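You operate a simulated robot arm through the tools that you are given. There is no shell and no other tool. Be economical: measure what you need, move in short steps, check, and stop when the job is done.

You run a simulated two-armed robot. Do the job below in one go: nothing can be reset, and whatever is moved stays where it is left.

TASK
Put the blue damper that says "5" from the top of the grey bench on the shelf of the green table and the blue damper that says "7" on top of the white fitted filter there. Put the blue foam post marked "W7" from the top of the grey bench on the top of the pump stand. Put the green meter on the top of the grey bench away on the top of the test rack. Put the purple tag on the top of the grey bench away on the lower wall shelf of the seat bench. Take the yellow filter labelled "W9" from the top of the kitting bench and leave it on the grey ring. Any order will do. Set down upright: blue foam post, yellow filter.

The check looks at the end state, three seconds after you hand in, the way a careful person would. Anything else that was tipped, shoved, dropped, spilled or broken makes it a failure.

THE ROBOT
Two 7-joint arms with two-finger grippers on one trunk, on a base that drives. Base frame: it is fixed to the floor where the robot stands at the start and does not move with it; the origin is under the middle of the robot, x ahead of it, y to its left, z up; the surface under the hand at the start is at about z = 0.8. Units: m, degrees, N and s.
The left shoulder is at the start at [0.07, 0.139, 1.236], the right one opposite. With the tool pointing down near the work surface each hand reaches from about 0.44 to 0.74 m from the robot's upright axis, wherever it stands, measured 20 degrees to its own side. Places, roughly: blue damper [0.5, -0.25, 0.75]; blue foam post [0.5, 0, 1]; fitted filter (5x5x8 cm) [0.5, 0.2, 0.8]; green meter [0.5, 0.5, 0.75]; grey ring [0.25, 2, 0.75]; lower wall shelf of the seat bench (54x18 cm) [3.5, 3.46, 1.24]; purple tag [0.5, -0.25, 0.75]; shelf of the green table (34x24 cm) [0.6, -2.62, 0.3]; top of the pump stand [3.4, -1.2, 0.9]; top of the test rack [2.1, -5.7, 0.8]; yellow filter [0.5, 2.25, 0.75]. Payload 3.43 kg a hand.
The tool frame of a hand sits at the grasp point between the pads (the TCP): z along the fingers, y along the line on which they close. The tips reach 0.03 m beyond it. The gripper opens to 0.104 m. The gripper's body begins 0.057 m behind the TCP.
Orientation is that of the tool frame in the base frame, as [roll, pitch, yaw] about the fixed x, y, z axes, in that order (R = Rz(yaw) Ry(pitch) Rx(roll)). With the fingers straight down and closing along the base's y, the tool's x points along the base's -x, its y along +y and its z along -z.

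THE INTERFACE
- The arms move only by the tool move_arm. It takes "left_steps", "right_steps" or both (then of equal length, played together; a hand with none holds still); each is a list of rows, each an object (a shift or turn left out is 0, a gripper value left out holds the last) with "jaw": the gripper command, from -1 (shut) to 1 (fully open), values between in proportion; "translation": the shift along the base's x, y, z in m, a list of three; "rot": the turn, a rotation vector about the base's x, y, z in degrees, a list of three. In form: [{"jaw": jaw, "translation": [dx, dy, dz], "rot": [wx, wy, wz]}, ...]. A call has 1 to 10 rows; each row shifts and turns the commanded pose from where the row before left it. Each row takes 0.2 s and may step no farther than 0.05 m and 8.6 degrees from the row before; otherwise, or with a gripper value out of range, the whole call is refused. Where a pose cannot be reached the arm comes as near as it can. A force on the tool above 40 N (or 10 N above the force at the start of the call, whichever is more), or a blocked arm, ends the call early, and 0.2 s more pass. Each finger travels about 0.045 m/s and halts on what it meets, pressing with about 29 N; the grip force reading is that of the motor and also rises with nothing between the fingers. The clock runs only during rows and for 0.2 s after the last one: add rows that do not move to give the fingers time. The reply holds the time, the measured pose of the TCP, the force on the tool along the base axes, the opening and the grip force, in the units named above and with some noise, with the torque about the TCP (base axes, N m) and any sound that the robot's microphone picked up.
- Cameras (640 x 400 px; columns grow to the right, rows downward): "scene" is now at [0.1166, 0.0105, 1.4388]; the picture's right is [0.22, -0.97, -0.00], its down [-0.77, -0.18, -0.61] and it looks along [0.60, 0.14, -0.79] (base axes); focal length 224 px, centre (320, 200). "left" rides on the left gripper at [0.067, -0.018, -0.09] in its tool frame; the picture's right is [0.25, 0.97, 0.00], its down [-0.73, 0.19, -0.66] and it looks along [-0.64, 0.17, 0.75] (tool axes); focal length 218 px, centre (320, 200). "right" rides on the right gripper at [0.067, 0.018, -0.09] in its tool frame; the picture's right is [-0.25, 0.97, 0.00], its down [-0.73, -0.19, -0.66] and it looks along [-0.64, -0.17, 0.75] (tool axes); focal length 218 px, centre (320, 200). There is no depth. A picture from a camera that has moved, and an enlarged one, comes with that camera's place and axes in the base frame and with its lens. The place of the scene camera against the robot may be out by one fixed shift of up to 0.012 m in any direction.
- snapshot(camera): a new picture of that camera. The clock stands still meanwhile.
- raise_lower(by): slides the trunk up (or, below 0, down) by that many m; the arms and the scene camera ride with it, the base frame stays. It gives what a move gives, with no picture.
- steer(legs): drives the robot by 1 to 6 legs, each [ahead, left, turn to the left] in m, m and degrees, along the robot's own axes; the way and the turn of a leg run together, so that a leg with both is an arc; at most 1.5 m and 180 degrees a leg. The arms and the cameras ride along, it lands a little off, and it stops where it bumps. It gives what a move gives.
- turn_head(pan, tilt): turns the head with the scene camera to pan (to the left, within 86 degrees either way) and tilt (down, from -29 to 69), counted from straight ahead of the robot. It gives what a move gives.
- inspect(camera, box): a new picture of the part [left, top, right, bottom] of that camera's present view, enlarged. The clock stands still meanwhile.
- job_done(): hands the job in; it is judged then, once.

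Work in short steps. Places have to be worked out from the pictures, the camera data and where the tool is seen: move nearer, look again, correct. Check each grasp and each placing, and mend what went wrong. You have 186 turns and 166 pictures in all, those below and enlarged ones among them. Open the grippers and draw the arms clear of the work before you hand the job in, unless the task says otherwise; then end with one line.

The tools are called after "Emit:" as a command line: name --argument value ..., lists and objects as JSON in quotes. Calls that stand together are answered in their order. move_arm: Moves the arms, as the interface text tells. Its arguments: {"type":"object","properties":{"left_steps":{"type":"array"},"right_steps":{"type":"array"}},"required":[]} The other tools are called the same way: raise_lower (by) slides the trunk up or down; steer (legs) drives the base; turn_head (pan, tilt) turns the head that bears the scene camera; snapshot (camera) takes a picture; inspect (camera, box) takes an enlarged picture of a part of a camera's view; job_done () hands the job in.

At the start:

```text
clock: 0.0
left_tcp_pos: [0.4915, 0.1489, 1.082]
left_orientation: [180.0, 0.0, -180.0]
left_wrist_force: [0.4, -0.4, -0.1]
left_ft_torque: [0.0, 0.0, 0.02]
left_width: 0.104
left_grasp_force: 0.0
right_tcp_pos: [0.3969, -0.2016, 1.1902]
right_orientation: [-180.0, -0.1, 180.0]
right_wrist_force: [-0.4, 0.1, 0.1]
right_ft_torque: [0.03, 0.0, -0.02]
right_width: 0.1042
right_grasp_force: 0.0
trunk travel left (down, up): [-0.731, 0.209]
robot x, y, heading: [-0.0021, -0.0021, -0.0]
head pan, tilt: [12.9, 52.1]
```

scene: 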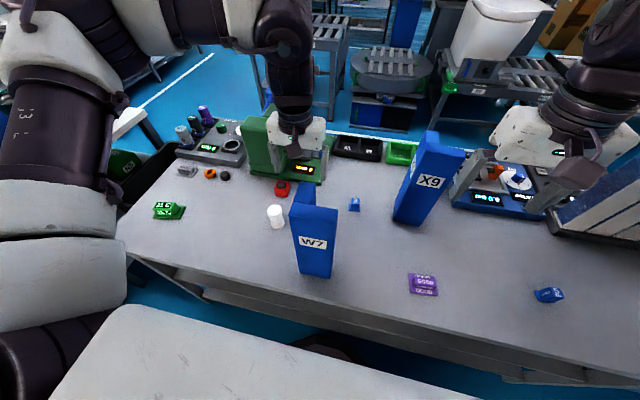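
right: 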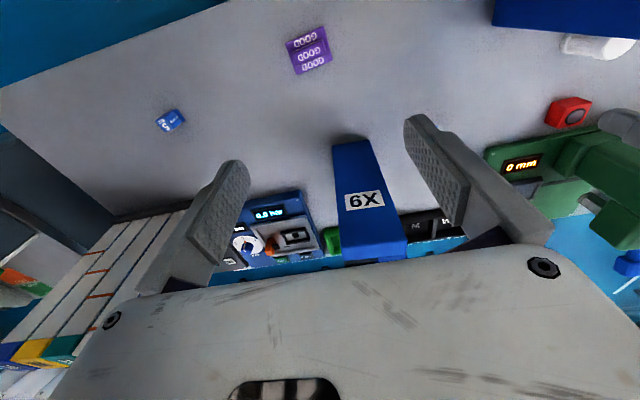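
left: 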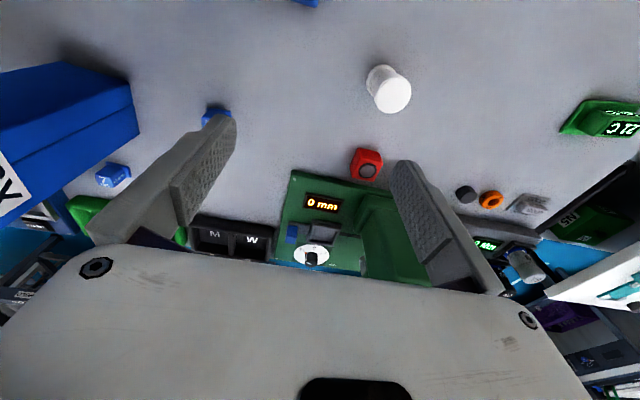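

I'll begin by looking closely at the bench to read labels and locate the things.

Emit:
inspect --camera "scene" --box '[260, 120, 580, 320]'

Emit:
inspect --camera "scene" --box '[140, 90, 380, 240]'

Emit:
inspect --camera "left" --box '[80, 30, 480, 280]'

Emit:
inspect --camera "right" --box '[120, 10, 360, 160]'

```text
2.00 times, centred on (420, 220) of scene
camera zoom: at [0.1166, 0.0105, 1.4388], right [0.22, -0.97, 0.0], down [-0.77, -0.18, -0.61], along [0.6, 0.14, -0.79], focal length 448 px, centre (120, 160)
```

zoom: 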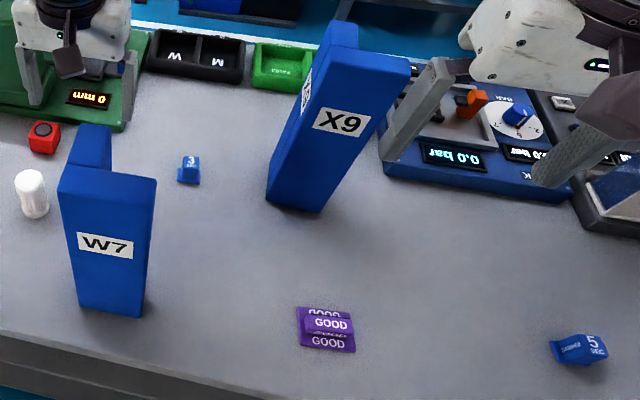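

```text
2.67 times, centred on (260, 165) of scene
camera zoom: at [0.1166, 0.0105, 1.4388], right [0.22, -0.97, 0.0], down [-0.77, -0.18, -0.61], along [0.6, 0.14, -0.79], focal length 597 px, centre (480, 293)
```

zoom: 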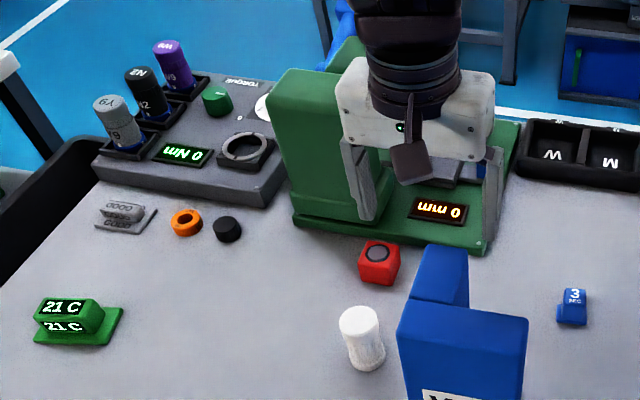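

```text
1.60 times, centred on (280, 155) of left
camera zoom: at [0.4231, 0.1321, 1.1729], right [-0.25, 0.97, 0.0], down [0.73, 0.19, 0.66], along [0.64, 0.17, -0.75], focal length 349 px, centre (384, 272)
```

zoom: 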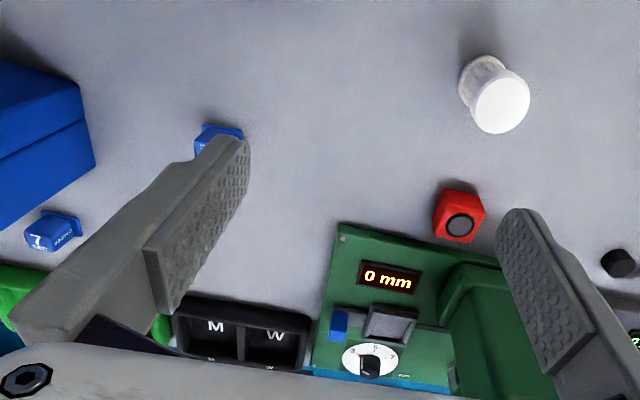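

```text
2.67 times, centred on (240, 85) of right
camera zoom: at [0.329, -0.1847, 1.2781], right [0.25, 0.97, 0.0], down [0.73, -0.19, 0.66], along [0.64, -0.17, -0.75], focal length 582 px, centre (533, 507)
```

zoom: 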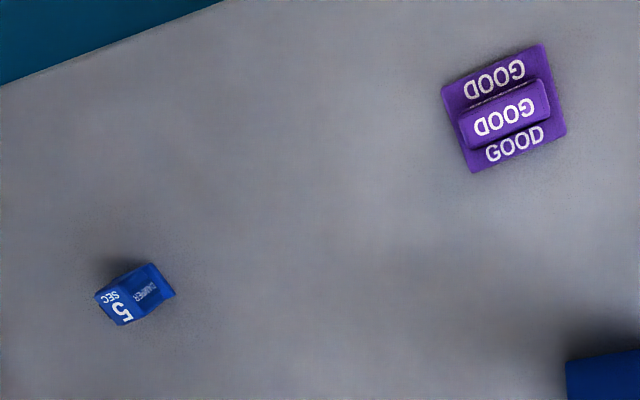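

The white filter is near (0.49,0.245), tag (0.38,-0.22), damper 5 (0.43,-0.58), damper 7 behind X9 around (0.81,-0.25), which is far. I'll check how much room there is in front of the base and look at the region of damper 7.

Emit:
turn_head --pan -15 --tilt 69

Emit:
snapshot --camera "scene"

Emit:
turn_head --pan -60 --tilt 35

Emit:
snapshot --camera "scene"

Emit:
turn_head --pan 70 --tilt 30

Emit:
snapshot --camera "scene"

```text
clock: 0.9
left_tcp_pos: [0.4906, 0.1486, 1.0842]
left_orientation: [180.0, 0.0, -180.0]
left_wrist_force: [0.2, -0.8, -0.2]
left_ft_torque: [0.01, -0.03, 0.0]
left_width: 0.1042
left_grasp_force: 0.0
right_tcp_pos: [0.3956, -0.2024, 1.191]
right_orientation: [-180.0, 0.0, 180.0]
right_wrist_force: [-0.9, 0.4, -0.2]
right_ft_torque: [-0.02, -0.01, 0.01]
right_width: 0.104
right_grasp_force: 0.1
trunk travel left (down, up): [-0.731, 0.209]
robot x, y, heading: [-0.0042, 0.0018, -0.0]
head pan, tilt: [-15.0, 68.8]
```

```text
158 pictures are left
camera scene: at [0.0975, -0.0206, 1.4197], right [-0.26, -0.97, 0.0], down [-0.9, 0.24, -0.36], along [0.35, -0.09, -0.93], focal length 224 px, centre (320, 200)
```

scene: 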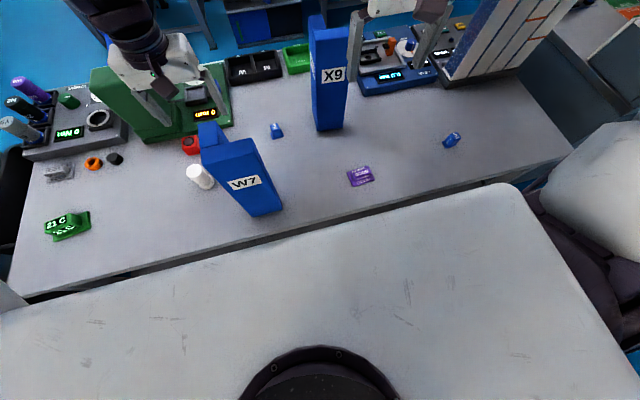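

```text
clock: 2.0
left_tcp_pos: [0.491, 0.1487, 1.0832]
left_orientation: [-180.0, 0.0, -180.0]
left_wrist_force: [0.4, 0.1, -0.6]
left_ft_torque: [0.01, -0.04, 0.0]
left_width: 0.1041
left_grasp_force: 0.1
right_tcp_pos: [0.3969, -0.2013, 1.1909]
right_orientation: [180.0, 0.0, -180.0]
right_wrist_force: [-0.1, -0.1, -0.4]
right_ft_torque: [0.01, 0.01, 0.01]
right_width: 0.1041
right_grasp_force: 0.1
trunk travel left (down, up): [-0.731, 0.209]
robot x, y, heading: [-0.0016, -0.0009, 0.2]
head pan, tilt: [-60.0, 35.0]
```

```text
157 pictures are left
camera scene: at [0.0876, -0.0824, 1.4633], right [-0.87, -0.5, 0.0], down [-0.29, 0.5, -0.82], along [0.41, -0.71, -0.57], focal length 224 px, centre (320, 200)
```

scene: 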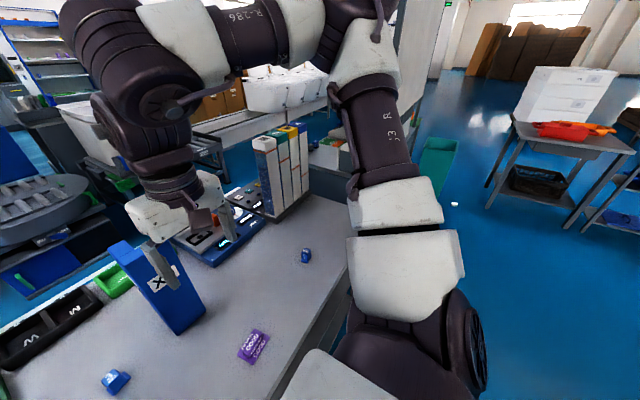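

```text
clock: 4.2
left_tcp_pos: [0.4913, 0.149, 1.0832]
left_orientation: [179.9, 0.0, 180.0]
left_wrist_force: [0.3, -0.8, 0.0]
left_ft_torque: [0.03, 0.02, -0.01]
left_width: 0.1038
left_grasp_force: 0.0
right_tcp_pos: [0.397, -0.2022, 1.1916]
right_orientation: [180.0, 0.0, -180.0]
right_wrist_force: [-0.5, 0.6, -0.5]
right_ft_torque: [0.0, -0.01, 0.02]
right_width: 0.104
right_grasp_force: 0.0
trunk travel left (down, up): [-0.731, 0.209]
robot x, y, heading: [0.0013, 0.0002, -0.1]
head pan, tilt: [70.0, 30.0]
```

```text
156 pictures are left
camera scene: at [0.0744, 0.0787, 1.4711], right [0.94, -0.34, 0.0], down [-0.17, -0.47, -0.87], along [0.3, 0.81, -0.5], focal length 224 px, centre (320, 200)
```

scene: 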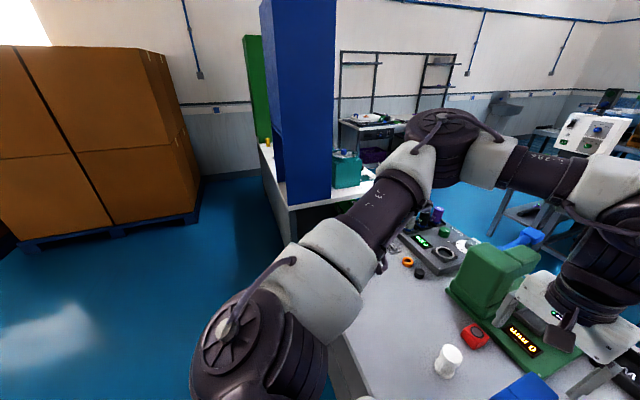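

The big white shape is the robot's own chest. Damper 7 stands right behind the tall X9 post, so I'll fetch it from the back of the bench later. First I move the right hand above damper 5 and the left hand towards the green meter, staying well above everything.

Emit:
move_arm --right_steps '[{"translation": [0.004, -0.038, -0.02]}, {"translation": [0.004, -0.038, -0.02]}, {"translation": [0.004, -0.038, -0.025]}, {"translation": [0.004, -0.038, -0.025]}, {"translation": [0.004, -0.038, -0.025]}, {"translation": [0.004, -0.038, -0.025]}, {"translation": [0.003, -0.038, -0.025]}, {"translation": [0.003, -0.038, -0.025]}, {"translation": [0.003, -0.037, -0.025]}, {"translation": [0.003, -0.036, -0.025]}]' --left_steps '[{"translation": [-0.004, 0.045, 0]}, {"translation": [-0.004, 0.045, 0]}, {"translation": [-0.004, 0.045, 0]}, {"translation": [-0.004, 0.045, 0]}, {"translation": [-0.004, 0.045, -0.02]}, {"translation": [-0.004, 0.045, -0.02]}, {"translation": [-0.004, 0.045, -0.02]}, {"translation": [-0.004, 0.045, -0.02]}, {"translation": [-0.004, 0.045, -0.02]}, {"translation": [-0.004, 0.045, -0.02]}]'

Emit:
snapshot --camera "right"

Emit:
snapshot --camera "left"

```text
clock: 6.3
left_tcp_pos: [0.4541, 0.5999, 0.9631]
left_orientation: [180.0, -0.1, 179.9]
left_wrist_force: [-0.1, -0.4, 1.0]
left_ft_torque: [-0.03, 0.0, 0.0]
left_width: 0.1039
left_grasp_force: 0.0
right_tcp_pos: [0.4316, -0.5795, 0.9496]
right_orientation: [-180.0, -0.1, -179.9]
right_wrist_force: [0.4, -0.4, -0.5]
right_ft_torque: [0.01, 0.04, 0.04]
right_width: 0.1038
right_grasp_force: 0.0
trunk travel left (down, up): [-0.731, 0.209]
robot x, y, heading: [0.0031, 0.0022, -0.1]
head pan, tilt: [70.0, 30.0]
```

```text
155 pictures are left
camera right: at [0.3646, -0.5617, 1.0366], right [0.25, 0.97, 0.0], down [0.73, -0.19, 0.66], along [0.63, -0.16, -0.75], focal length 218 px, centre (320, 200)
```

right: 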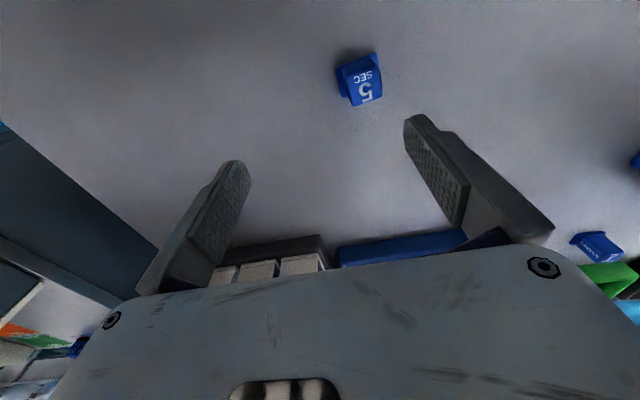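

```text
154 pictures are left
camera left: at [0.386, 0.5825, 1.0525], right [-0.25, 0.97, 0.0], down [0.73, 0.19, 0.66], along [0.63, 0.17, -0.75], focal length 218 px, centre (320, 200)
```

left: 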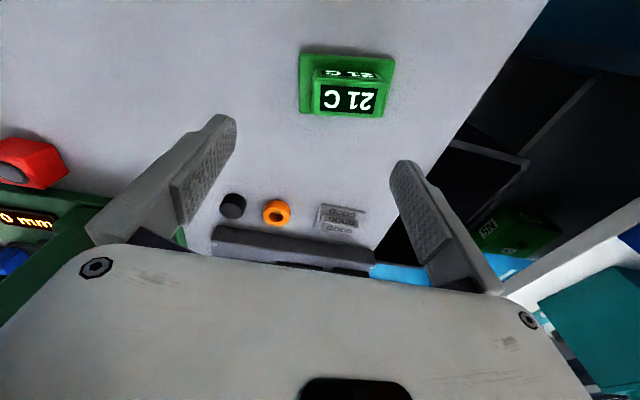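

Closer views put the bench surface near z=0.80: damper 5 near (0.425,-0.534), meter near (0.433,0.625). I zoom to see orientations.

Emit:
inspect --camera "right" --box '[280, 30, 440, 130]'

Emit:
inspect --camera "left" --box '[260, 30, 440, 142]'

```text
4.00 times, centred on (360, 80) of right
camera zoom: at [0.3646, -0.5617, 1.0366], right [0.25, 0.97, 0.0], down [0.73, -0.19, 0.66], along [0.63, -0.16, -0.75], focal length 873 px, centre (160, 680)
```

zoom: 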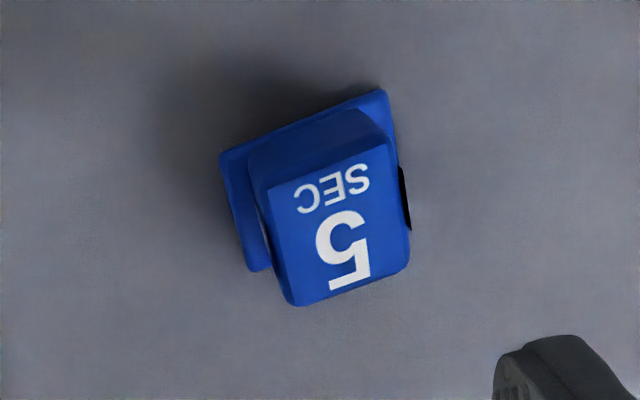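

```text
3.56 times, centred on (350, 86) of left
camera zoom: at [0.386, 0.5825, 1.0525], right [-0.25, 0.97, 0.0], down [0.73, 0.19, 0.66], along [0.63, 0.17, -0.75], focal length 776 px, centre (213, 605)
```

zoom: 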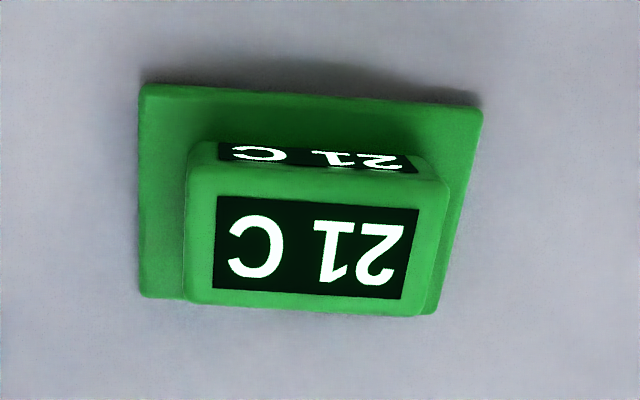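

Bench z≈0.80. I align both hands over damper 5 and the meter, with small yaw adjustments, and go down part of the way.

Emit:
move_arm --right_steps '[{"translation": [-0.017, 0.041, 0], "rot": [0, 0, 8]}, {"translation": [0, 0, -0.03]}, {"translation": [0, 0, -0.03]}]' --left_steps '[{"translation": [-0.017, 0.025, 0], "rot": [0, 0, 6.5]}, {"translation": [0, 0, -0.03]}, {"translation": [0, 0, -0.03]}]'

Emit:
snapshot --camera "right"

Emit:
snapshot --camera "left"

```text
clock: 7.2
left_tcp_pos: [0.4354, 0.6242, 0.9015]
left_orientation: [180.0, 0.0, -173.5]
left_wrist_force: [1.5, -0.4, -0.2]
left_ft_torque: [0.0, 0.01, 0.0]
left_width: 0.104
left_grasp_force: 0.1
right_tcp_pos: [0.4157, -0.5379, 0.8894]
right_orientation: [179.9, -0.1, -172.0]
right_wrist_force: [0.0, -0.1, -1.6]
right_ft_torque: [-0.02, 0.01, 0.02]
right_width: 0.1038
right_grasp_force: 0.1
trunk travel left (down, up): [-0.731, 0.209]
robot x, y, heading: [0.0028, -0.0012, -0.3]
head pan, tilt: [70.0, 30.0]
```

```text
151 pictures are left
camera right: at [0.3464, -0.5314, 0.9759], right [0.12, 0.99, 0.0], down [0.75, -0.09, 0.66], along [0.65, -0.08, -0.75], focal length 218 px, centre (320, 200)
```

right: 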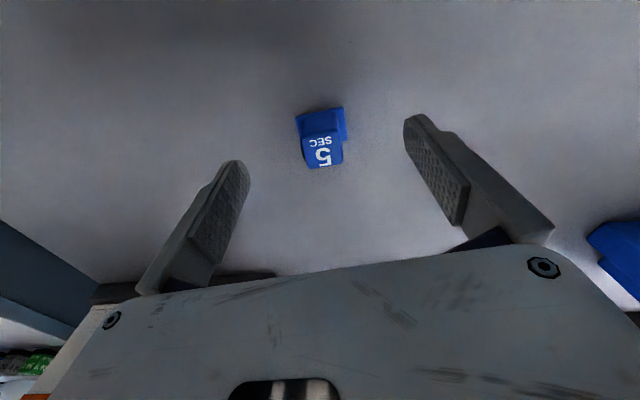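

```text
150 pictures are left
camera left: at [0.3696, 0.5996, 0.9917], right [-0.36, 0.93, 0.0], down [0.7, 0.27, 0.66], along [0.61, 0.24, -0.75], focal length 218 px, centre (320, 200)
```

left: 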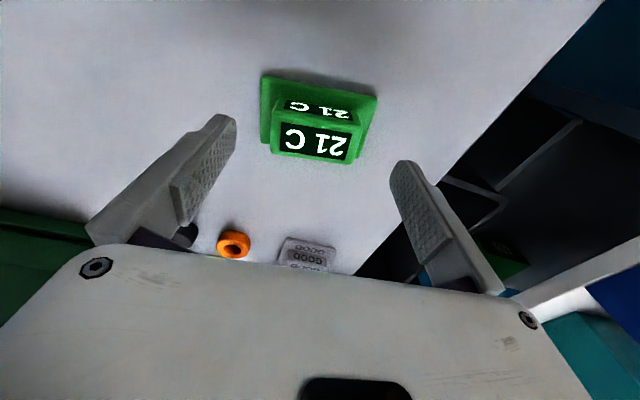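

Both are centred and aligned. I descend and close both grippers.

Emit:
move_arm --right_steps '[{"translation": [0.003, 0, -0.025]}, {"translation": [0, 0, -0.02]}, {"translation": [0, 0, -0.01]}, {"jaw": -1}, {"jaw": -1}, {"jaw": -1}, {"jaw": -1}, {"jaw": -1}, {"jaw": -1}]' --left_steps '[{"translation": [0, 0, -0.02]}, {"translation": [0, 0, -0.02]}, {"translation": [0, 0, -0.012]}, {"jaw": -1}, {"jaw": -1}, {"jaw": -1}, {"jaw": -1}, {"jaw": -1}, {"jaw": -1}]'

Emit:
snapshot --camera "right"

Emit:
snapshot --camera "left"

```text
clock: 9.2
left_tcp_pos: [0.433, 0.6243, 0.8505]
left_orientation: [-180.0, 0.1, -173.6]
left_wrist_force: [0.8, -0.4, 1.9]
left_ft_torque: [-0.18, -0.02, 0.03]
left_width: 0.0666
left_grasp_force: 29.5
right_tcp_pos: [0.418, -0.5383, 0.8356]
right_orientation: [-180.0, 0.0, -171.9]
right_wrist_force: [0.3, -0.4, -0.3]
right_ft_torque: [0.01, -0.01, -0.03]
right_width: 0.0267
right_grasp_force: 29.0
trunk travel left (down, up): [-0.731, 0.209]
robot x, y, heading: [-0.0008, -0.0002, 0.0]
head pan, tilt: [70.0, 30.0]
```

```text
149 pictures are left
camera right: at [0.3481, -0.5314, 0.9234], right [0.12, 0.99, 0.0], down [0.75, -0.09, 0.66], along [0.65, -0.08, -0.75], focal length 218 px, centre (320, 200)
```

right: 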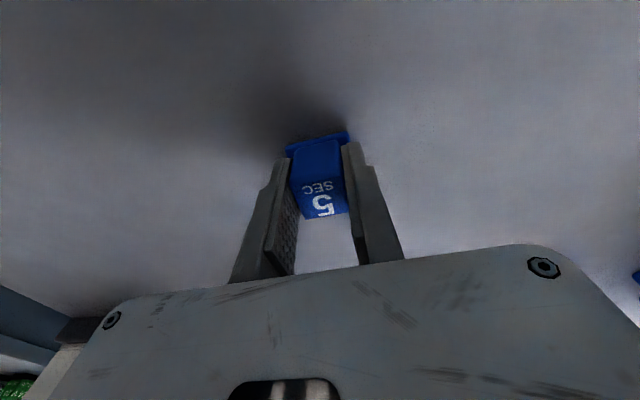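

```text
148 pictures are left
camera left: at [0.368, 0.5999, 0.9408], right [-0.36, 0.93, 0.0], down [0.7, 0.27, 0.66], along [0.61, 0.24, -0.75], focal length 218 px, centre (320, 200)
```

left: 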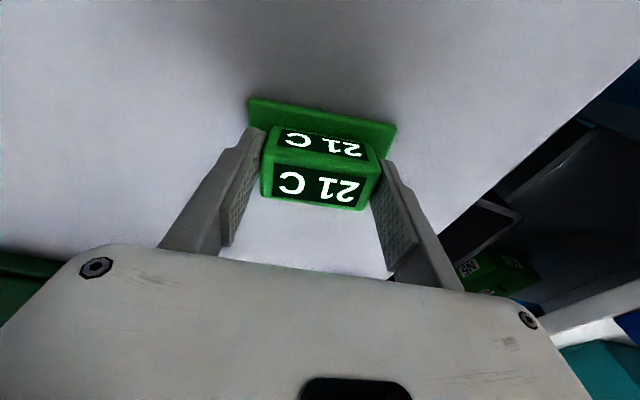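

Both are gripped. I lift both and then look around for the driving route.

Emit:
move_arm --right_steps '[{"translation": [0, 0, 0.03]}, {"translation": [0, 0, 0.05]}, {"translation": [0, 0, 0.05]}, {"translation": [0, 0.03, 0.05]}, {"translation": [-0.005, 0.045, 0.05]}, {"translation": [-0.005, 0.045, 0.02]}, {"translation": [-0.005, 0.045, 0]}, {"translation": [-0.005, 0.045, 0]}]' --left_steps '[{"translation": [0, 0, 0.03]}, {"translation": [0, 0, 0.05]}, {"translation": [0, 0, 0.05]}, {"translation": [0, -0.03, 0.05]}, {"translation": [-0.005, -0.045, 0.05]}, {"translation": [-0.005, -0.045, 0.02]}, {"translation": [-0.005, -0.045, 0]}, {"translation": [-0.005, -0.045, 0]}]'

Emit:
turn_head --pan -86 --tilt 15

Emit:
snapshot --camera "scene"

Emit:
snapshot --camera "right"

Emit:
turn_head --pan -30 --tilt 10

Emit:
snapshot --camera "scene"

Emit:
turn_head --pan 40 --tilt 10

Emit:
snapshot --camera "scene"

```text
refused: row 4 steps farther than a row can; nothing moved
```

```text
clock: 11.6
left_tcp_pos: [0.4336, 0.6249, 0.8512]
left_orientation: [180.0, 0.0, -173.6]
left_wrist_force: [0.1, 0.2, 1.3]
left_ft_torque: [0.01, 0.01, 0.07]
left_width: 0.0663
left_grasp_force: 29.2
right_tcp_pos: [0.4165, -0.5386, 0.8362]
right_orientation: [-180.0, 0.0, -172.0]
right_wrist_force: [-0.3, 0.2, 0.5]
right_ft_torque: [0.02, 0.02, 0.01]
right_width: 0.0268
right_grasp_force: 29.4
trunk travel left (down, up): [-0.731, 0.209]
robot x, y, heading: [0.0018, 0.0028, 0.0]
head pan, tilt: [-85.9, 15.0]
```

```text
147 pictures are left
camera scene: at [0.0499, -0.0997, 1.4953], right [-1.0, -0.07, 0.0], down [-0.02, 0.26, -0.97], along [0.07, -0.96, -0.26], focal length 224 px, centre (320, 200)
```

scene: 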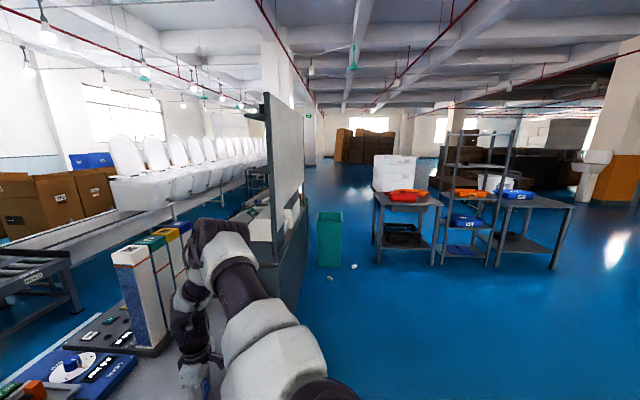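

```text
146 pictures are left
camera right: at [0.3481, -0.5314, 0.9234], right [0.12, 0.99, 0.0], down [0.75, -0.09, 0.66], along [0.65, -0.08, -0.75], focal length 218 px, centre (320, 200)
```

right: 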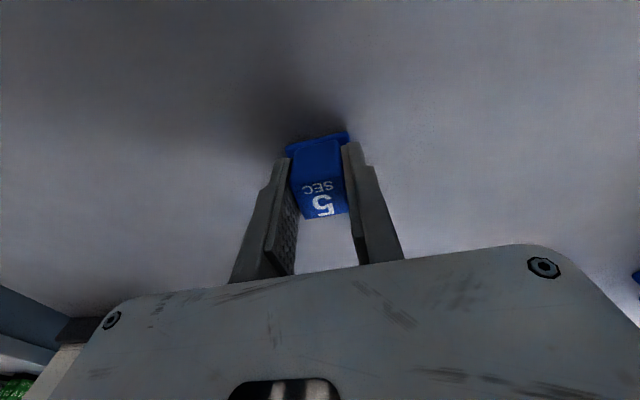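

```text
clock: 12.8
left_tcp_pos: [0.4342, 0.6252, 0.8507]
left_orientation: [180.0, 0.0, -173.5]
left_wrist_force: [-0.2, -0.1, 1.8]
left_ft_torque: [-0.02, -0.02, 0.06]
left_width: 0.0662
left_grasp_force: 28.4
right_tcp_pos: [0.4174, -0.539, 0.8365]
right_orientation: [-179.9, 0.0, -172.0]
right_wrist_force: [-0.7, 0.1, 0.4]
right_ft_torque: [-0.01, 0.01, -0.03]
right_width: 0.0269
right_grasp_force: 28.6
trunk travel left (down, up): [-0.731, 0.209]
robot x, y, heading: [0.0007, 0.0025, -0.1]
head pan, tilt: [-30.0, 10.0]
```

```text
145 pictures are left
camera scene: at [0.1238, -0.053, 1.5035], right [-0.5, -0.87, 0.0], down [-0.15, 0.09, -0.98], along [0.85, -0.49, -0.17], focal length 224 px, centre (320, 200)
```

scene: 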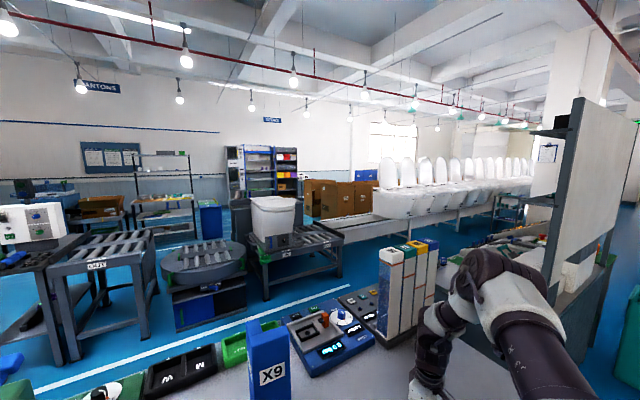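

```text
clock: 14.2
left_tcp_pos: [0.4338, 0.6244, 0.8504]
left_orientation: [179.9, 0.0, -173.5]
left_wrist_force: [0.1, -0.3, 1.3]
left_ft_torque: [-0.05, 0.03, 0.06]
left_width: 0.0662
left_grasp_force: 29.0
right_tcp_pos: [0.4169, -0.539, 0.8369]
right_orientation: [-179.9, 0.0, -172.1]
right_wrist_force: [0.1, 0.6, -0.6]
right_ft_torque: [0.02, 0.0, -0.01]
right_width: 0.0271
right_grasp_force: 29.0
trunk travel left (down, up): [-0.731, 0.209]
robot x, y, heading: [-0.0015, 0.0016, -0.1]
head pan, tilt: [40.0, 10.0]
```

```text
144 pictures are left
camera scene: at [0.1146, 0.0533, 1.5035], right [0.64, -0.77, 0.0], down [-0.13, -0.11, -0.98], along [0.75, 0.63, -0.17], focal length 224 px, centre (320, 200)
```

scene: 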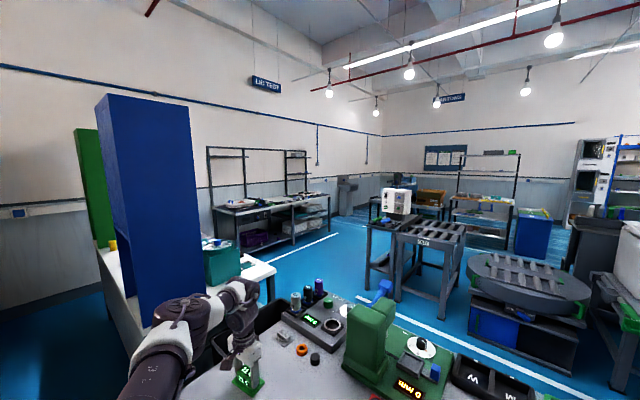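

I fix the oversized rows and lift both, drawing in the hands.

Emit:
move_arm --right_steps '[{"translation": [0, 0, 0.03]}, {"translation": [0, 0, 0.045]}, {"translation": [0, 0, 0.045]}, {"translation": [0, 0.02, 0.045]}, {"translation": [-0.005, 0.03, 0.038]}, {"translation": [-0.005, 0.045, 0.02]}, {"translation": [-0.005, 0.045, 0]}, {"translation": [-0.005, 0.045, 0]}]' --left_steps '[{"translation": [0, 0, 0.03]}, {"translation": [0, 0, 0.045]}, {"translation": [0, 0, 0.045]}, {"translation": [0, -0.02, 0.045]}, {"translation": [-0.005, -0.03, 0.038]}, {"translation": [-0.005, -0.045, 0.02]}, {"translation": [-0.005, -0.045, 0]}, {"translation": [-0.005, -0.045, 0]}]'

Emit:
snapshot --camera "right"

Emit:
snapshot --camera "left"

```text
clock: 16.0
left_tcp_pos: [0.4152, 0.4409, 1.0719]
left_orientation: [-180.0, 0.0, -173.5]
left_wrist_force: [-0.1, 0.1, -2.2]
left_ft_torque: [0.04, 0.03, 0.01]
left_width: 0.0661
left_grasp_force: 29.1
right_tcp_pos: [0.3989, -0.352, 1.0602]
right_orientation: [180.0, -0.1, -172.1]
right_wrist_force: [-1.0, -0.1, 0.1]
right_ft_torque: [-0.02, 0.03, -0.01]
right_width: 0.0268
right_grasp_force: 28.6
trunk travel left (down, up): [-0.731, 0.209]
robot x, y, heading: [0.0021, -0.0023, 0.2]
head pan, tilt: [40.0, 10.0]
```

```text
143 pictures are left
camera right: at [0.3295, -0.3438, 1.1471], right [0.12, 0.99, 0.0], down [0.75, -0.09, 0.66], along [0.65, -0.08, -0.75], focal length 218 px, centre (320, 200)
```

right: 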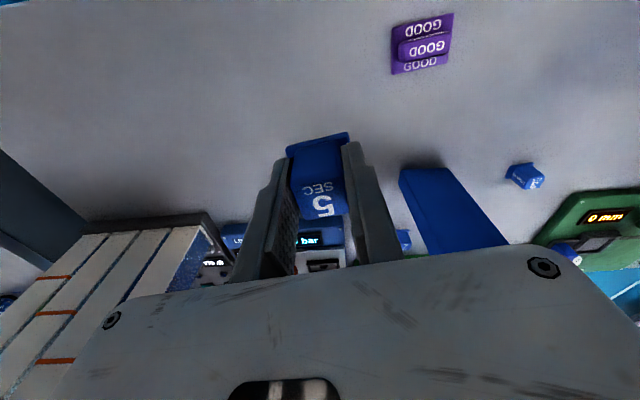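

```text
142 pictures are left
camera left: at [0.3493, 0.4158, 1.1625], right [-0.36, 0.93, 0.0], down [0.7, 0.27, 0.66], along [0.61, 0.24, -0.75], focal length 218 px, centre (320, 200)
```

left: 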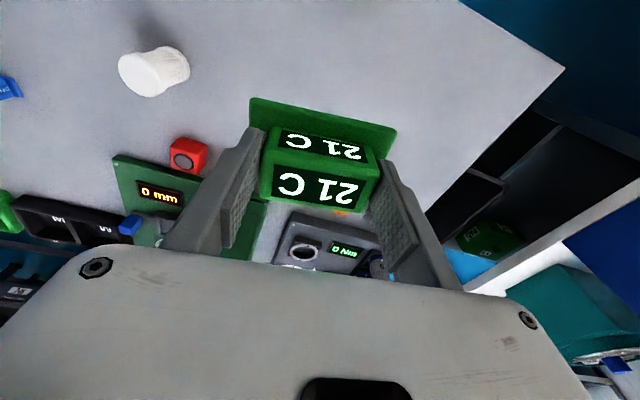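

Both objects are held. I back away 0.45 m from the bench, then turn right and look ahead.

Emit:
steer --legs '[[-0.45, 0, 0], [0, 0, -90]]'

Emit:
turn_head --pan 0 --tilt 25

Emit:
snapshot --camera "scene"

```text
clock: 22.6
left_tcp_pos: [-0.0234, -0.4236, 1.0736]
left_orientation: [180.0, 0.0, 95.5]
left_wrist_force: [0.2, 0.3, -0.8]
left_ft_torque: [0.02, 0.01, 0.0]
left_width: 0.0653
left_grasp_force: 29.1
right_tcp_pos: [-0.8169, -0.3913, 1.0595]
right_orientation: [-179.9, 0.0, 96.9]
right_wrist_force: [0.3, -0.7, 0.2]
right_ft_torque: [0.01, -0.01, 0.0]
right_width: 0.0269
right_grasp_force: 29.0
trunk travel left (down, up): [-0.731, 0.209]
robot x, y, heading: [-0.4547, 0.0018, -91.3]
head pan, tilt: [40.0, 10.0]
```

```text
clock: 23.7
left_tcp_pos: [-0.0228, -0.4224, 1.073]
left_orientation: [-179.9, 0.0, 95.4]
left_wrist_force: [0.8, -0.5, -1.8]
left_ft_torque: [0.0, -0.01, -0.04]
left_width: 0.0654
left_grasp_force: 28.9
right_tcp_pos: [-0.8164, -0.3917, 1.0595]
right_orientation: [-180.0, -0.1, 96.8]
right_wrist_force: [0.2, 0.8, -0.1]
right_ft_torque: [0.0, 0.0, -0.01]
right_width: 0.0269
right_grasp_force: 28.5
trunk travel left (down, up): [-0.731, 0.209]
robot x, y, heading: [-0.4538, -0.0022, -91.4]
head pan, tilt: [0.0, 25.0]
```

```text
141 pictures are left
camera scene: at [-0.4643, -0.1486, 1.4791], right [-1.0, 0.02, 0.0], down [0.01, 0.42, -0.91], along [-0.02, -0.91, -0.42], focal length 224 px, centre (320, 200)
```

scene: 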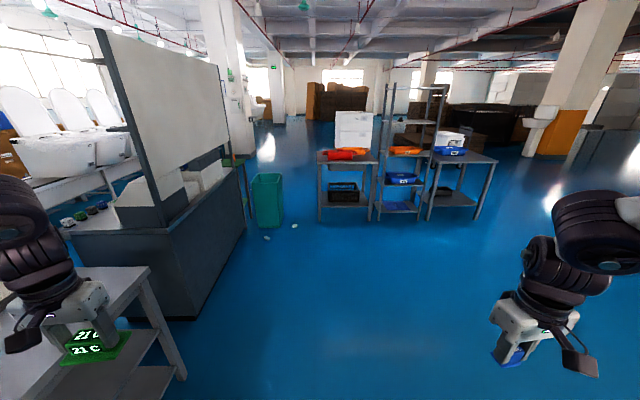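

The green table must be behind the panel bench at left. I drive 1.4 m ahead and look to the left.

Emit:
steer --legs '[[1.4, 0.0, 1.3]]'

Emit:
turn_head --pan 40 --tilt 25

Emit:
snapshot --camera "scene"

```text
clock: 30.7
left_tcp_pos: [-0.0541, -1.8386, 1.0733]
left_orientation: [180.0, 0.0, 95.2]
left_wrist_force: [-0.1, -0.4, -2.6]
left_ft_torque: [0.03, -0.02, -0.01]
left_width: 0.0653
left_grasp_force: 29.2
right_tcp_pos: [-0.8452, -1.8046, 1.0599]
right_orientation: [179.9, -0.1, 96.7]
right_wrist_force: [-0.5, -0.1, 0.1]
right_ft_torque: [0.0, 0.01, 0.0]
right_width: 0.0267
right_grasp_force: 28.8
trunk travel left (down, up): [-0.731, 0.209]
robot x, y, heading: [-0.4888, -1.4133, -91.0]
head pan, tilt: [0.0, 25.0]
```

```text
clock: 31.8
left_tcp_pos: [-0.0544, -1.8383, 1.0724]
left_orientation: [-179.9, 0.1, 95.1]
left_wrist_force: [-0.7, 0.2, -1.8]
left_ft_torque: [0.01, 0.02, -0.01]
left_width: 0.0654
left_grasp_force: 28.4
right_tcp_pos: [-0.8457, -1.8054, 1.0588]
right_orientation: [-179.9, 0.0, 96.7]
right_wrist_force: [-0.4, -0.6, -0.4]
right_ft_torque: [-0.02, 0.04, -0.02]
right_width: 0.0269
right_grasp_force: 29.3
trunk travel left (down, up): [-0.731, 0.209]
robot x, y, heading: [-0.4857, -1.4182, -91.2]
head pan, tilt: [40.0, 25.0]
```

```text
140 pictures are left
camera scene: at [-0.4351, -1.5426, 1.4791], right [-0.78, -0.62, 0.0], down [-0.26, 0.33, -0.91], along [0.57, -0.71, -0.42], focal length 224 px, centre (320, 200)
```

scene: 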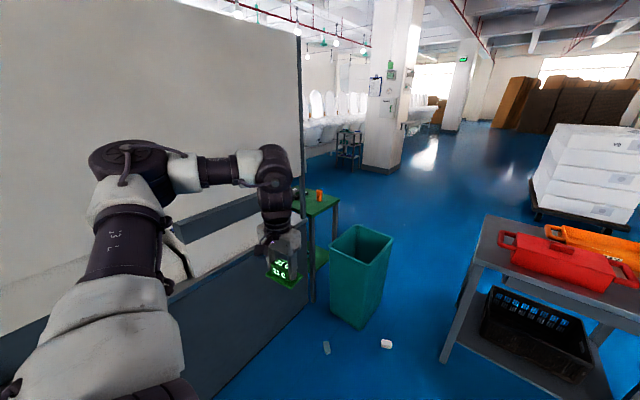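

The green table stands just beyond the panel bench. I look closer at the gap between the green bin and the red-tray table.

Emit:
turn_head --pan 10 --tilt 40

Emit:
snapshot --camera "scene"

Emit:
turn_head --pan -50 --tilt 20

Emit:
snapshot --camera "scene"

```text
clock: 32.8
left_tcp_pos: [-0.0538, -1.839, 1.0728]
left_orientation: [179.9, 0.0, 95.2]
left_wrist_force: [-0.3, -0.9, -1.1]
left_ft_torque: [-0.02, 0.0, -0.02]
left_width: 0.0654
left_grasp_force: 28.9
right_tcp_pos: [-0.8465, -1.8047, 1.059]
right_orientation: [180.0, 0.0, 96.7]
right_wrist_force: [0.2, 0.0, -1.1]
right_ft_torque: [0.01, -0.02, 0.0]
right_width: 0.0266
right_grasp_force: 29.3
trunk travel left (down, up): [-0.731, 0.209]
robot x, y, heading: [-0.4879, -1.4145, -91.3]
head pan, tilt: [10.0, 40.0]
```

```text
139 pictures are left
camera scene: at [-0.4797, -1.5548, 1.4558], right [-0.99, -0.15, 0.0], down [-0.1, 0.64, -0.77], along [0.12, -0.76, -0.64], focal length 224 px, centre (320, 200)
```

scene: 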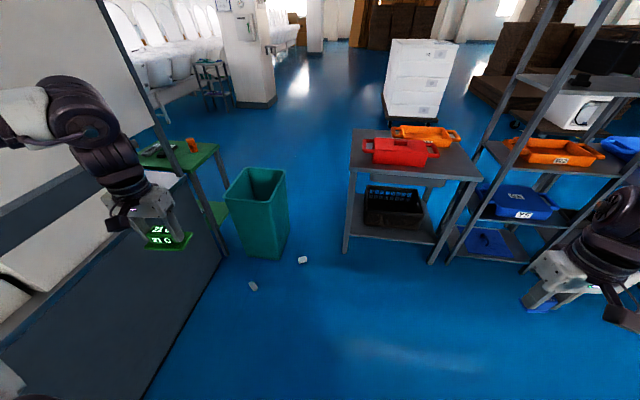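

```text
clock: 34.1
left_tcp_pos: [-0.0538, -1.8386, 1.0731]
left_orientation: [-179.9, -0.1, 95.3]
left_wrist_force: [0.0, -0.4, -1.3]
left_ft_torque: [-0.01, 0.01, -0.03]
left_width: 0.0656
left_grasp_force: 28.8
right_tcp_pos: [-0.8453, -1.8051, 1.0585]
right_orientation: [179.9, -0.1, 96.8]
right_wrist_force: [0.1, 0.0, -0.1]
right_ft_torque: [-0.02, -0.03, 0.02]
right_width: 0.0269
right_grasp_force: 29.1
trunk travel left (down, up): [-0.731, 0.209]
robot x, y, heading: [-0.483, -1.4156, -91.4]
head pan, tilt: [-50.0, 20.0]
```

```text
138 pictures are left
camera scene: at [-0.5652, -1.5291, 1.4871], right [-0.63, 0.78, 0.0], down [0.27, 0.21, -0.94], along [-0.73, -0.59, -0.34], focal length 224 px, centre (320, 200)
```

scene: 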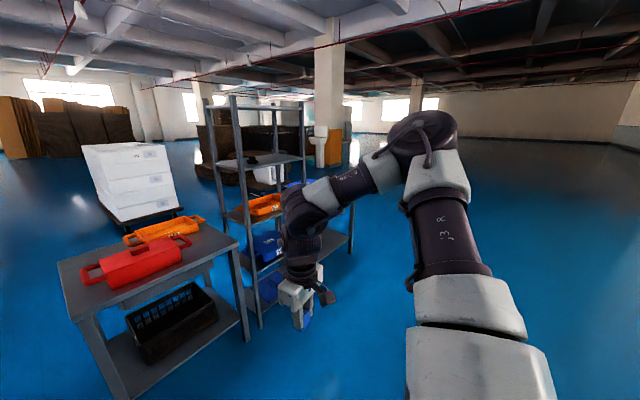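

The gap (~0.45 m) is too tight; I'll go around the west end of the red-tray tables. I strafe right (west) first and look.

Emit:
steer --legs '[[0, -1.4, 1.3], [0, -1.4, 0]]'

Emit:
turn_head --pan 0 --tilt 25

Emit:
snapshot --camera "scene"

```text
clock: 47.8
left_tcp_pos: [-2.9039, -1.7927, 1.0731]
left_orientation: [-180.0, 0.0, 94.6]
left_wrist_force: [-0.2, -0.3, -1.0]
left_ft_torque: [0.01, -0.02, -0.03]
left_width: 0.0655
left_grasp_force: 29.0
right_tcp_pos: [-3.6946, -1.7485, 1.0603]
right_orientation: [179.9, 0.0, 96.0]
right_wrist_force: [-0.4, -1.2, -0.2]
right_ft_torque: [0.0, 0.01, 0.03]
right_width: 0.0268
right_grasp_force: 29.3
trunk travel left (down, up): [-0.731, 0.209]
robot x, y, heading: [-3.324, -1.3631, -91.8]
head pan, tilt: [-50.0, 20.0]
```

```text
clock: 49.0
left_tcp_pos: [-2.9038, -1.7933, 1.0733]
left_orientation: [-180.0, 0.0, 94.5]
left_wrist_force: [0.6, -0.2, -1.5]
left_ft_torque: [0.02, -0.01, 0.01]
left_width: 0.0655
left_grasp_force: 28.9
right_tcp_pos: [-3.695, -1.7491, 1.0603]
right_orientation: [-180.0, 0.0, 96.0]
right_wrist_force: [0.0, -0.4, -0.5]
right_ft_torque: [0.01, 0.01, 0.0]
right_width: 0.0268
right_grasp_force: 29.3
trunk travel left (down, up): [-0.731, 0.209]
robot x, y, heading: [-3.3293, -1.3615, -91.9]
head pan, tilt: [0.0, 25.0]
```

```text
137 pictures are left
camera scene: at [-3.3413, -1.5113, 1.4791], right [-1.0, 0.03, 0.0], down [0.01, 0.42, -0.91], along [-0.03, -0.91, -0.42], focal length 224 px, centre (320, 200)
```

scene: 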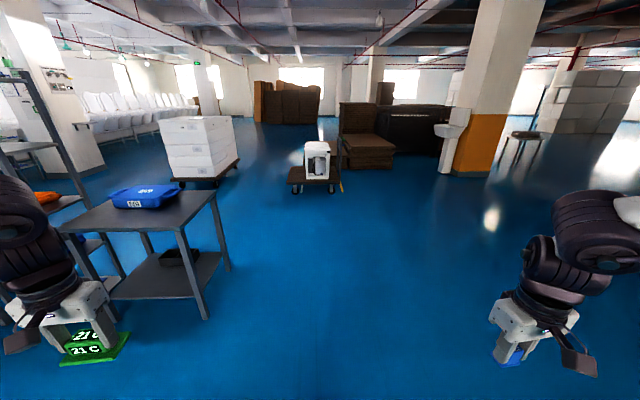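

Clear path ahead up to about y=-4.2. I drive 2.8 m ahead, turn left to face east, and look.

Emit:
steer --legs '[[1.4, 0, 0.9], [1.4, 0, 0.9], [0, 0, 90]]'

Emit:
snapshot --camera "scene"

```text
clock: 66.2
left_tcp_pos: [-2.9707, -3.6867, 1.0731]
left_orientation: [180.0, 0.0, -174.3]
left_wrist_force: [0.8, -0.2, -1.8]
left_ft_torque: [-0.01, -0.01, 0.0]
left_width: 0.0653
left_grasp_force: 29.1
right_tcp_pos: [-2.9987, -4.4785, 1.0587]
right_orientation: [179.9, 0.0, -172.8]
right_wrist_force: [0.1, 0.1, -0.6]
right_ft_torque: [-0.01, 0.01, 0.02]
right_width: 0.0271
right_grasp_force: 28.8
trunk travel left (down, up): [-0.731, 0.209]
robot x, y, heading: [-3.3953, -4.1238, -1.0]
head pan, tilt: [0.0, 25.0]
```

```text
136 pictures are left
camera scene: at [-3.2567, -4.1286, 1.4791], right [-0.01, -1.0, 0.0], down [-0.42, 0.01, -0.91], along [0.91, -0.01, -0.42], focal length 224 px, centre (320, 200)
```

scene: 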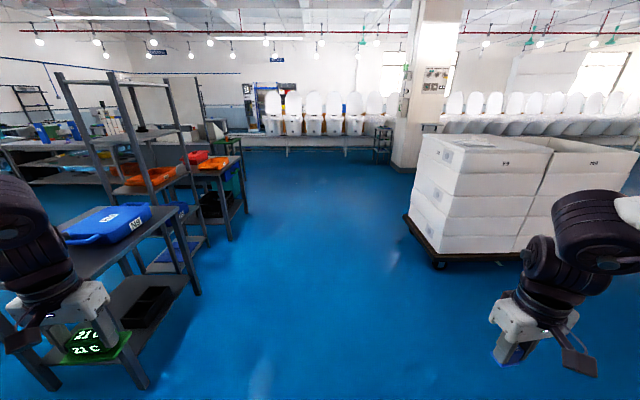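

Corridor is clear (tables at y>-3.15, box stack y<-5.25). I drive 3.4 m east and look at the green table.

Emit:
steer --legs '[[1.2, 0, 1], [1.2, 0, 0], [1.0, 0, 0]]'

Emit:
turn_head --pan 55 --tilt 30

Emit:
snapshot --camera "scene"

```text
clock: 83.0
left_tcp_pos: [0.4664, -3.7056, 1.0724]
left_orientation: [179.9, 0.0, -173.4]
left_wrist_force: [0.5, -0.4, -1.5]
left_ft_torque: [-0.02, 0.02, 0.0]
left_width: 0.0654
left_grasp_force: 29.0
right_tcp_pos: [0.452, -4.4971, 1.0605]
right_orientation: [-180.0, 0.0, -171.9]
right_wrist_force: [-1.0, -0.2, -0.4]
right_ft_torque: [0.0, 0.02, 0.0]
right_width: 0.0269
right_grasp_force: 28.9
trunk travel left (down, up): [-0.731, 0.209]
robot x, y, heading: [0.0553, -4.1487, -0.1]
head pan, tilt: [0.0, 25.0]
```

```text
clock: 84.2
left_tcp_pos: [0.4659, -3.7051, 1.0732]
left_orientation: [180.0, 0.0, -173.4]
left_wrist_force: [-0.2, 0.5, -1.8]
left_ft_torque: [-0.02, 0.03, -0.03]
left_width: 0.0656
left_grasp_force: 29.1
right_tcp_pos: [0.4511, -4.4985, 1.0594]
right_orientation: [180.0, 0.0, -171.9]
right_wrist_force: [-0.7, 0.1, -0.3]
right_ft_torque: [-0.01, 0.03, -0.03]
right_width: 0.027
right_grasp_force: 29.3
trunk travel left (down, up): [-0.731, 0.209]
robot x, y, heading: [0.0522, -4.1498, -0.1]
head pan, tilt: [55.0, 30.0]
```

```text
135 pictures are left
camera scene: at [0.1482, -4.0783, 1.4711], right [0.82, -0.57, 0.0], down [-0.29, -0.41, -0.87], along [0.5, 0.71, -0.5], focal length 224 px, centre (320, 200)
```

scene: 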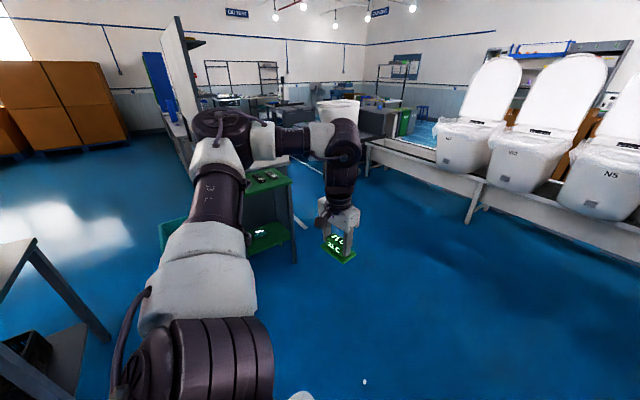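

I turn to face north and get in line with the green table for a look.

Emit:
steer --legs '[[0, 0, 90], [0.2, -0.35, 0]]'

Emit:
turn_head --pan 0 --tilt 40

Emit:
snapshot --camera "scene"

```text
clock: 90.5
left_tcp_pos: [-0.0423, -3.5335, 1.0739]
left_orientation: [-179.9, -0.1, -83.3]
left_wrist_force: [0.7, 0.7, -1.6]
left_ft_torque: [-0.02, -0.02, -0.01]
left_width: 0.0657
left_grasp_force: 29.0
right_tcp_pos: [0.7508, -3.5479, 1.0606]
right_orientation: [179.9, 0.1, -81.8]
right_wrist_force: [-0.4, -0.5, -0.7]
right_ft_torque: [-0.01, -0.04, 0.03]
right_width: 0.0268
right_grasp_force: 29.1
trunk travel left (down, up): [-0.731, 0.209]
robot x, y, heading: [0.403, -3.9486, 90.0]
head pan, tilt: [55.0, 30.0]
```

```text
clock: 91.8
left_tcp_pos: [-0.0422, -3.5328, 1.0719]
left_orientation: [179.9, -0.1, -83.4]
left_wrist_force: [-0.5, 0.3, -1.3]
left_ft_torque: [0.01, 0.01, -0.01]
left_width: 0.0653
left_grasp_force: 28.9
right_tcp_pos: [0.7511, -3.5469, 1.0598]
right_orientation: [-180.0, 0.0, -81.9]
right_wrist_force: [0.1, -0.9, -0.7]
right_ft_torque: [-0.01, 0.02, 0.03]
right_width: 0.0269
right_grasp_force: 29.0
trunk travel left (down, up): [-0.731, 0.209]
robot x, y, heading: [0.4023, -3.9449, 90.3]
head pan, tilt: [0.0, 40.0]
```

```text
134 pictures are left
camera scene: at [0.3917, -3.817, 1.4557], right [1.0, 0.0, 0.0], down [0.0, -0.64, -0.77], along [0.0, 0.77, -0.64], focal length 224 px, centre (320, 200)
```

scene: 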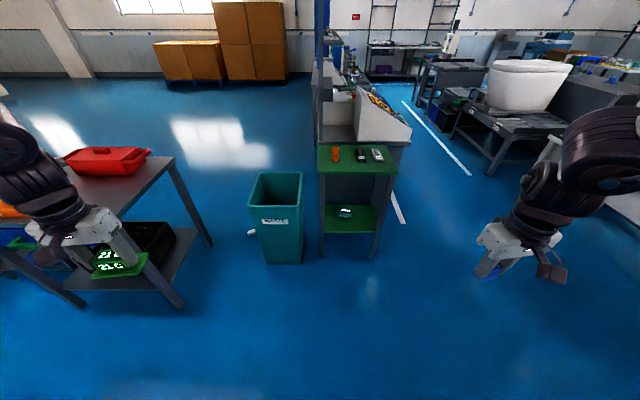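

Emit:
inspect --camera "scene" --box '[290, 130, 418, 270]'

```text
2.86 times, centred on (354, 200) of scene
camera zoom: at [0.3917, -3.817, 1.4557], right [1.0, 0.0, 0.0], down [0.0, -0.64, -0.77], along [0.0, 0.77, -0.64], focal length 640 px, centre (223, 200)
```

zoom: 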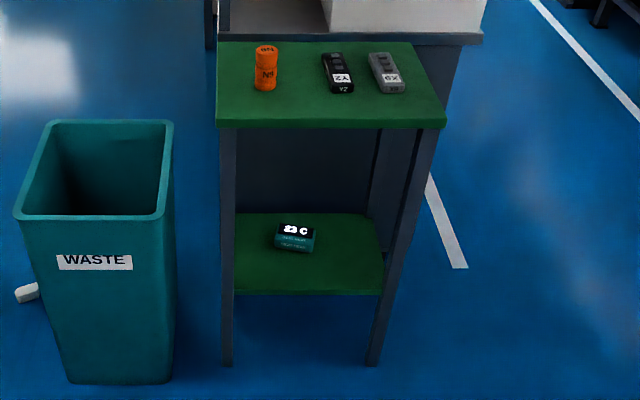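

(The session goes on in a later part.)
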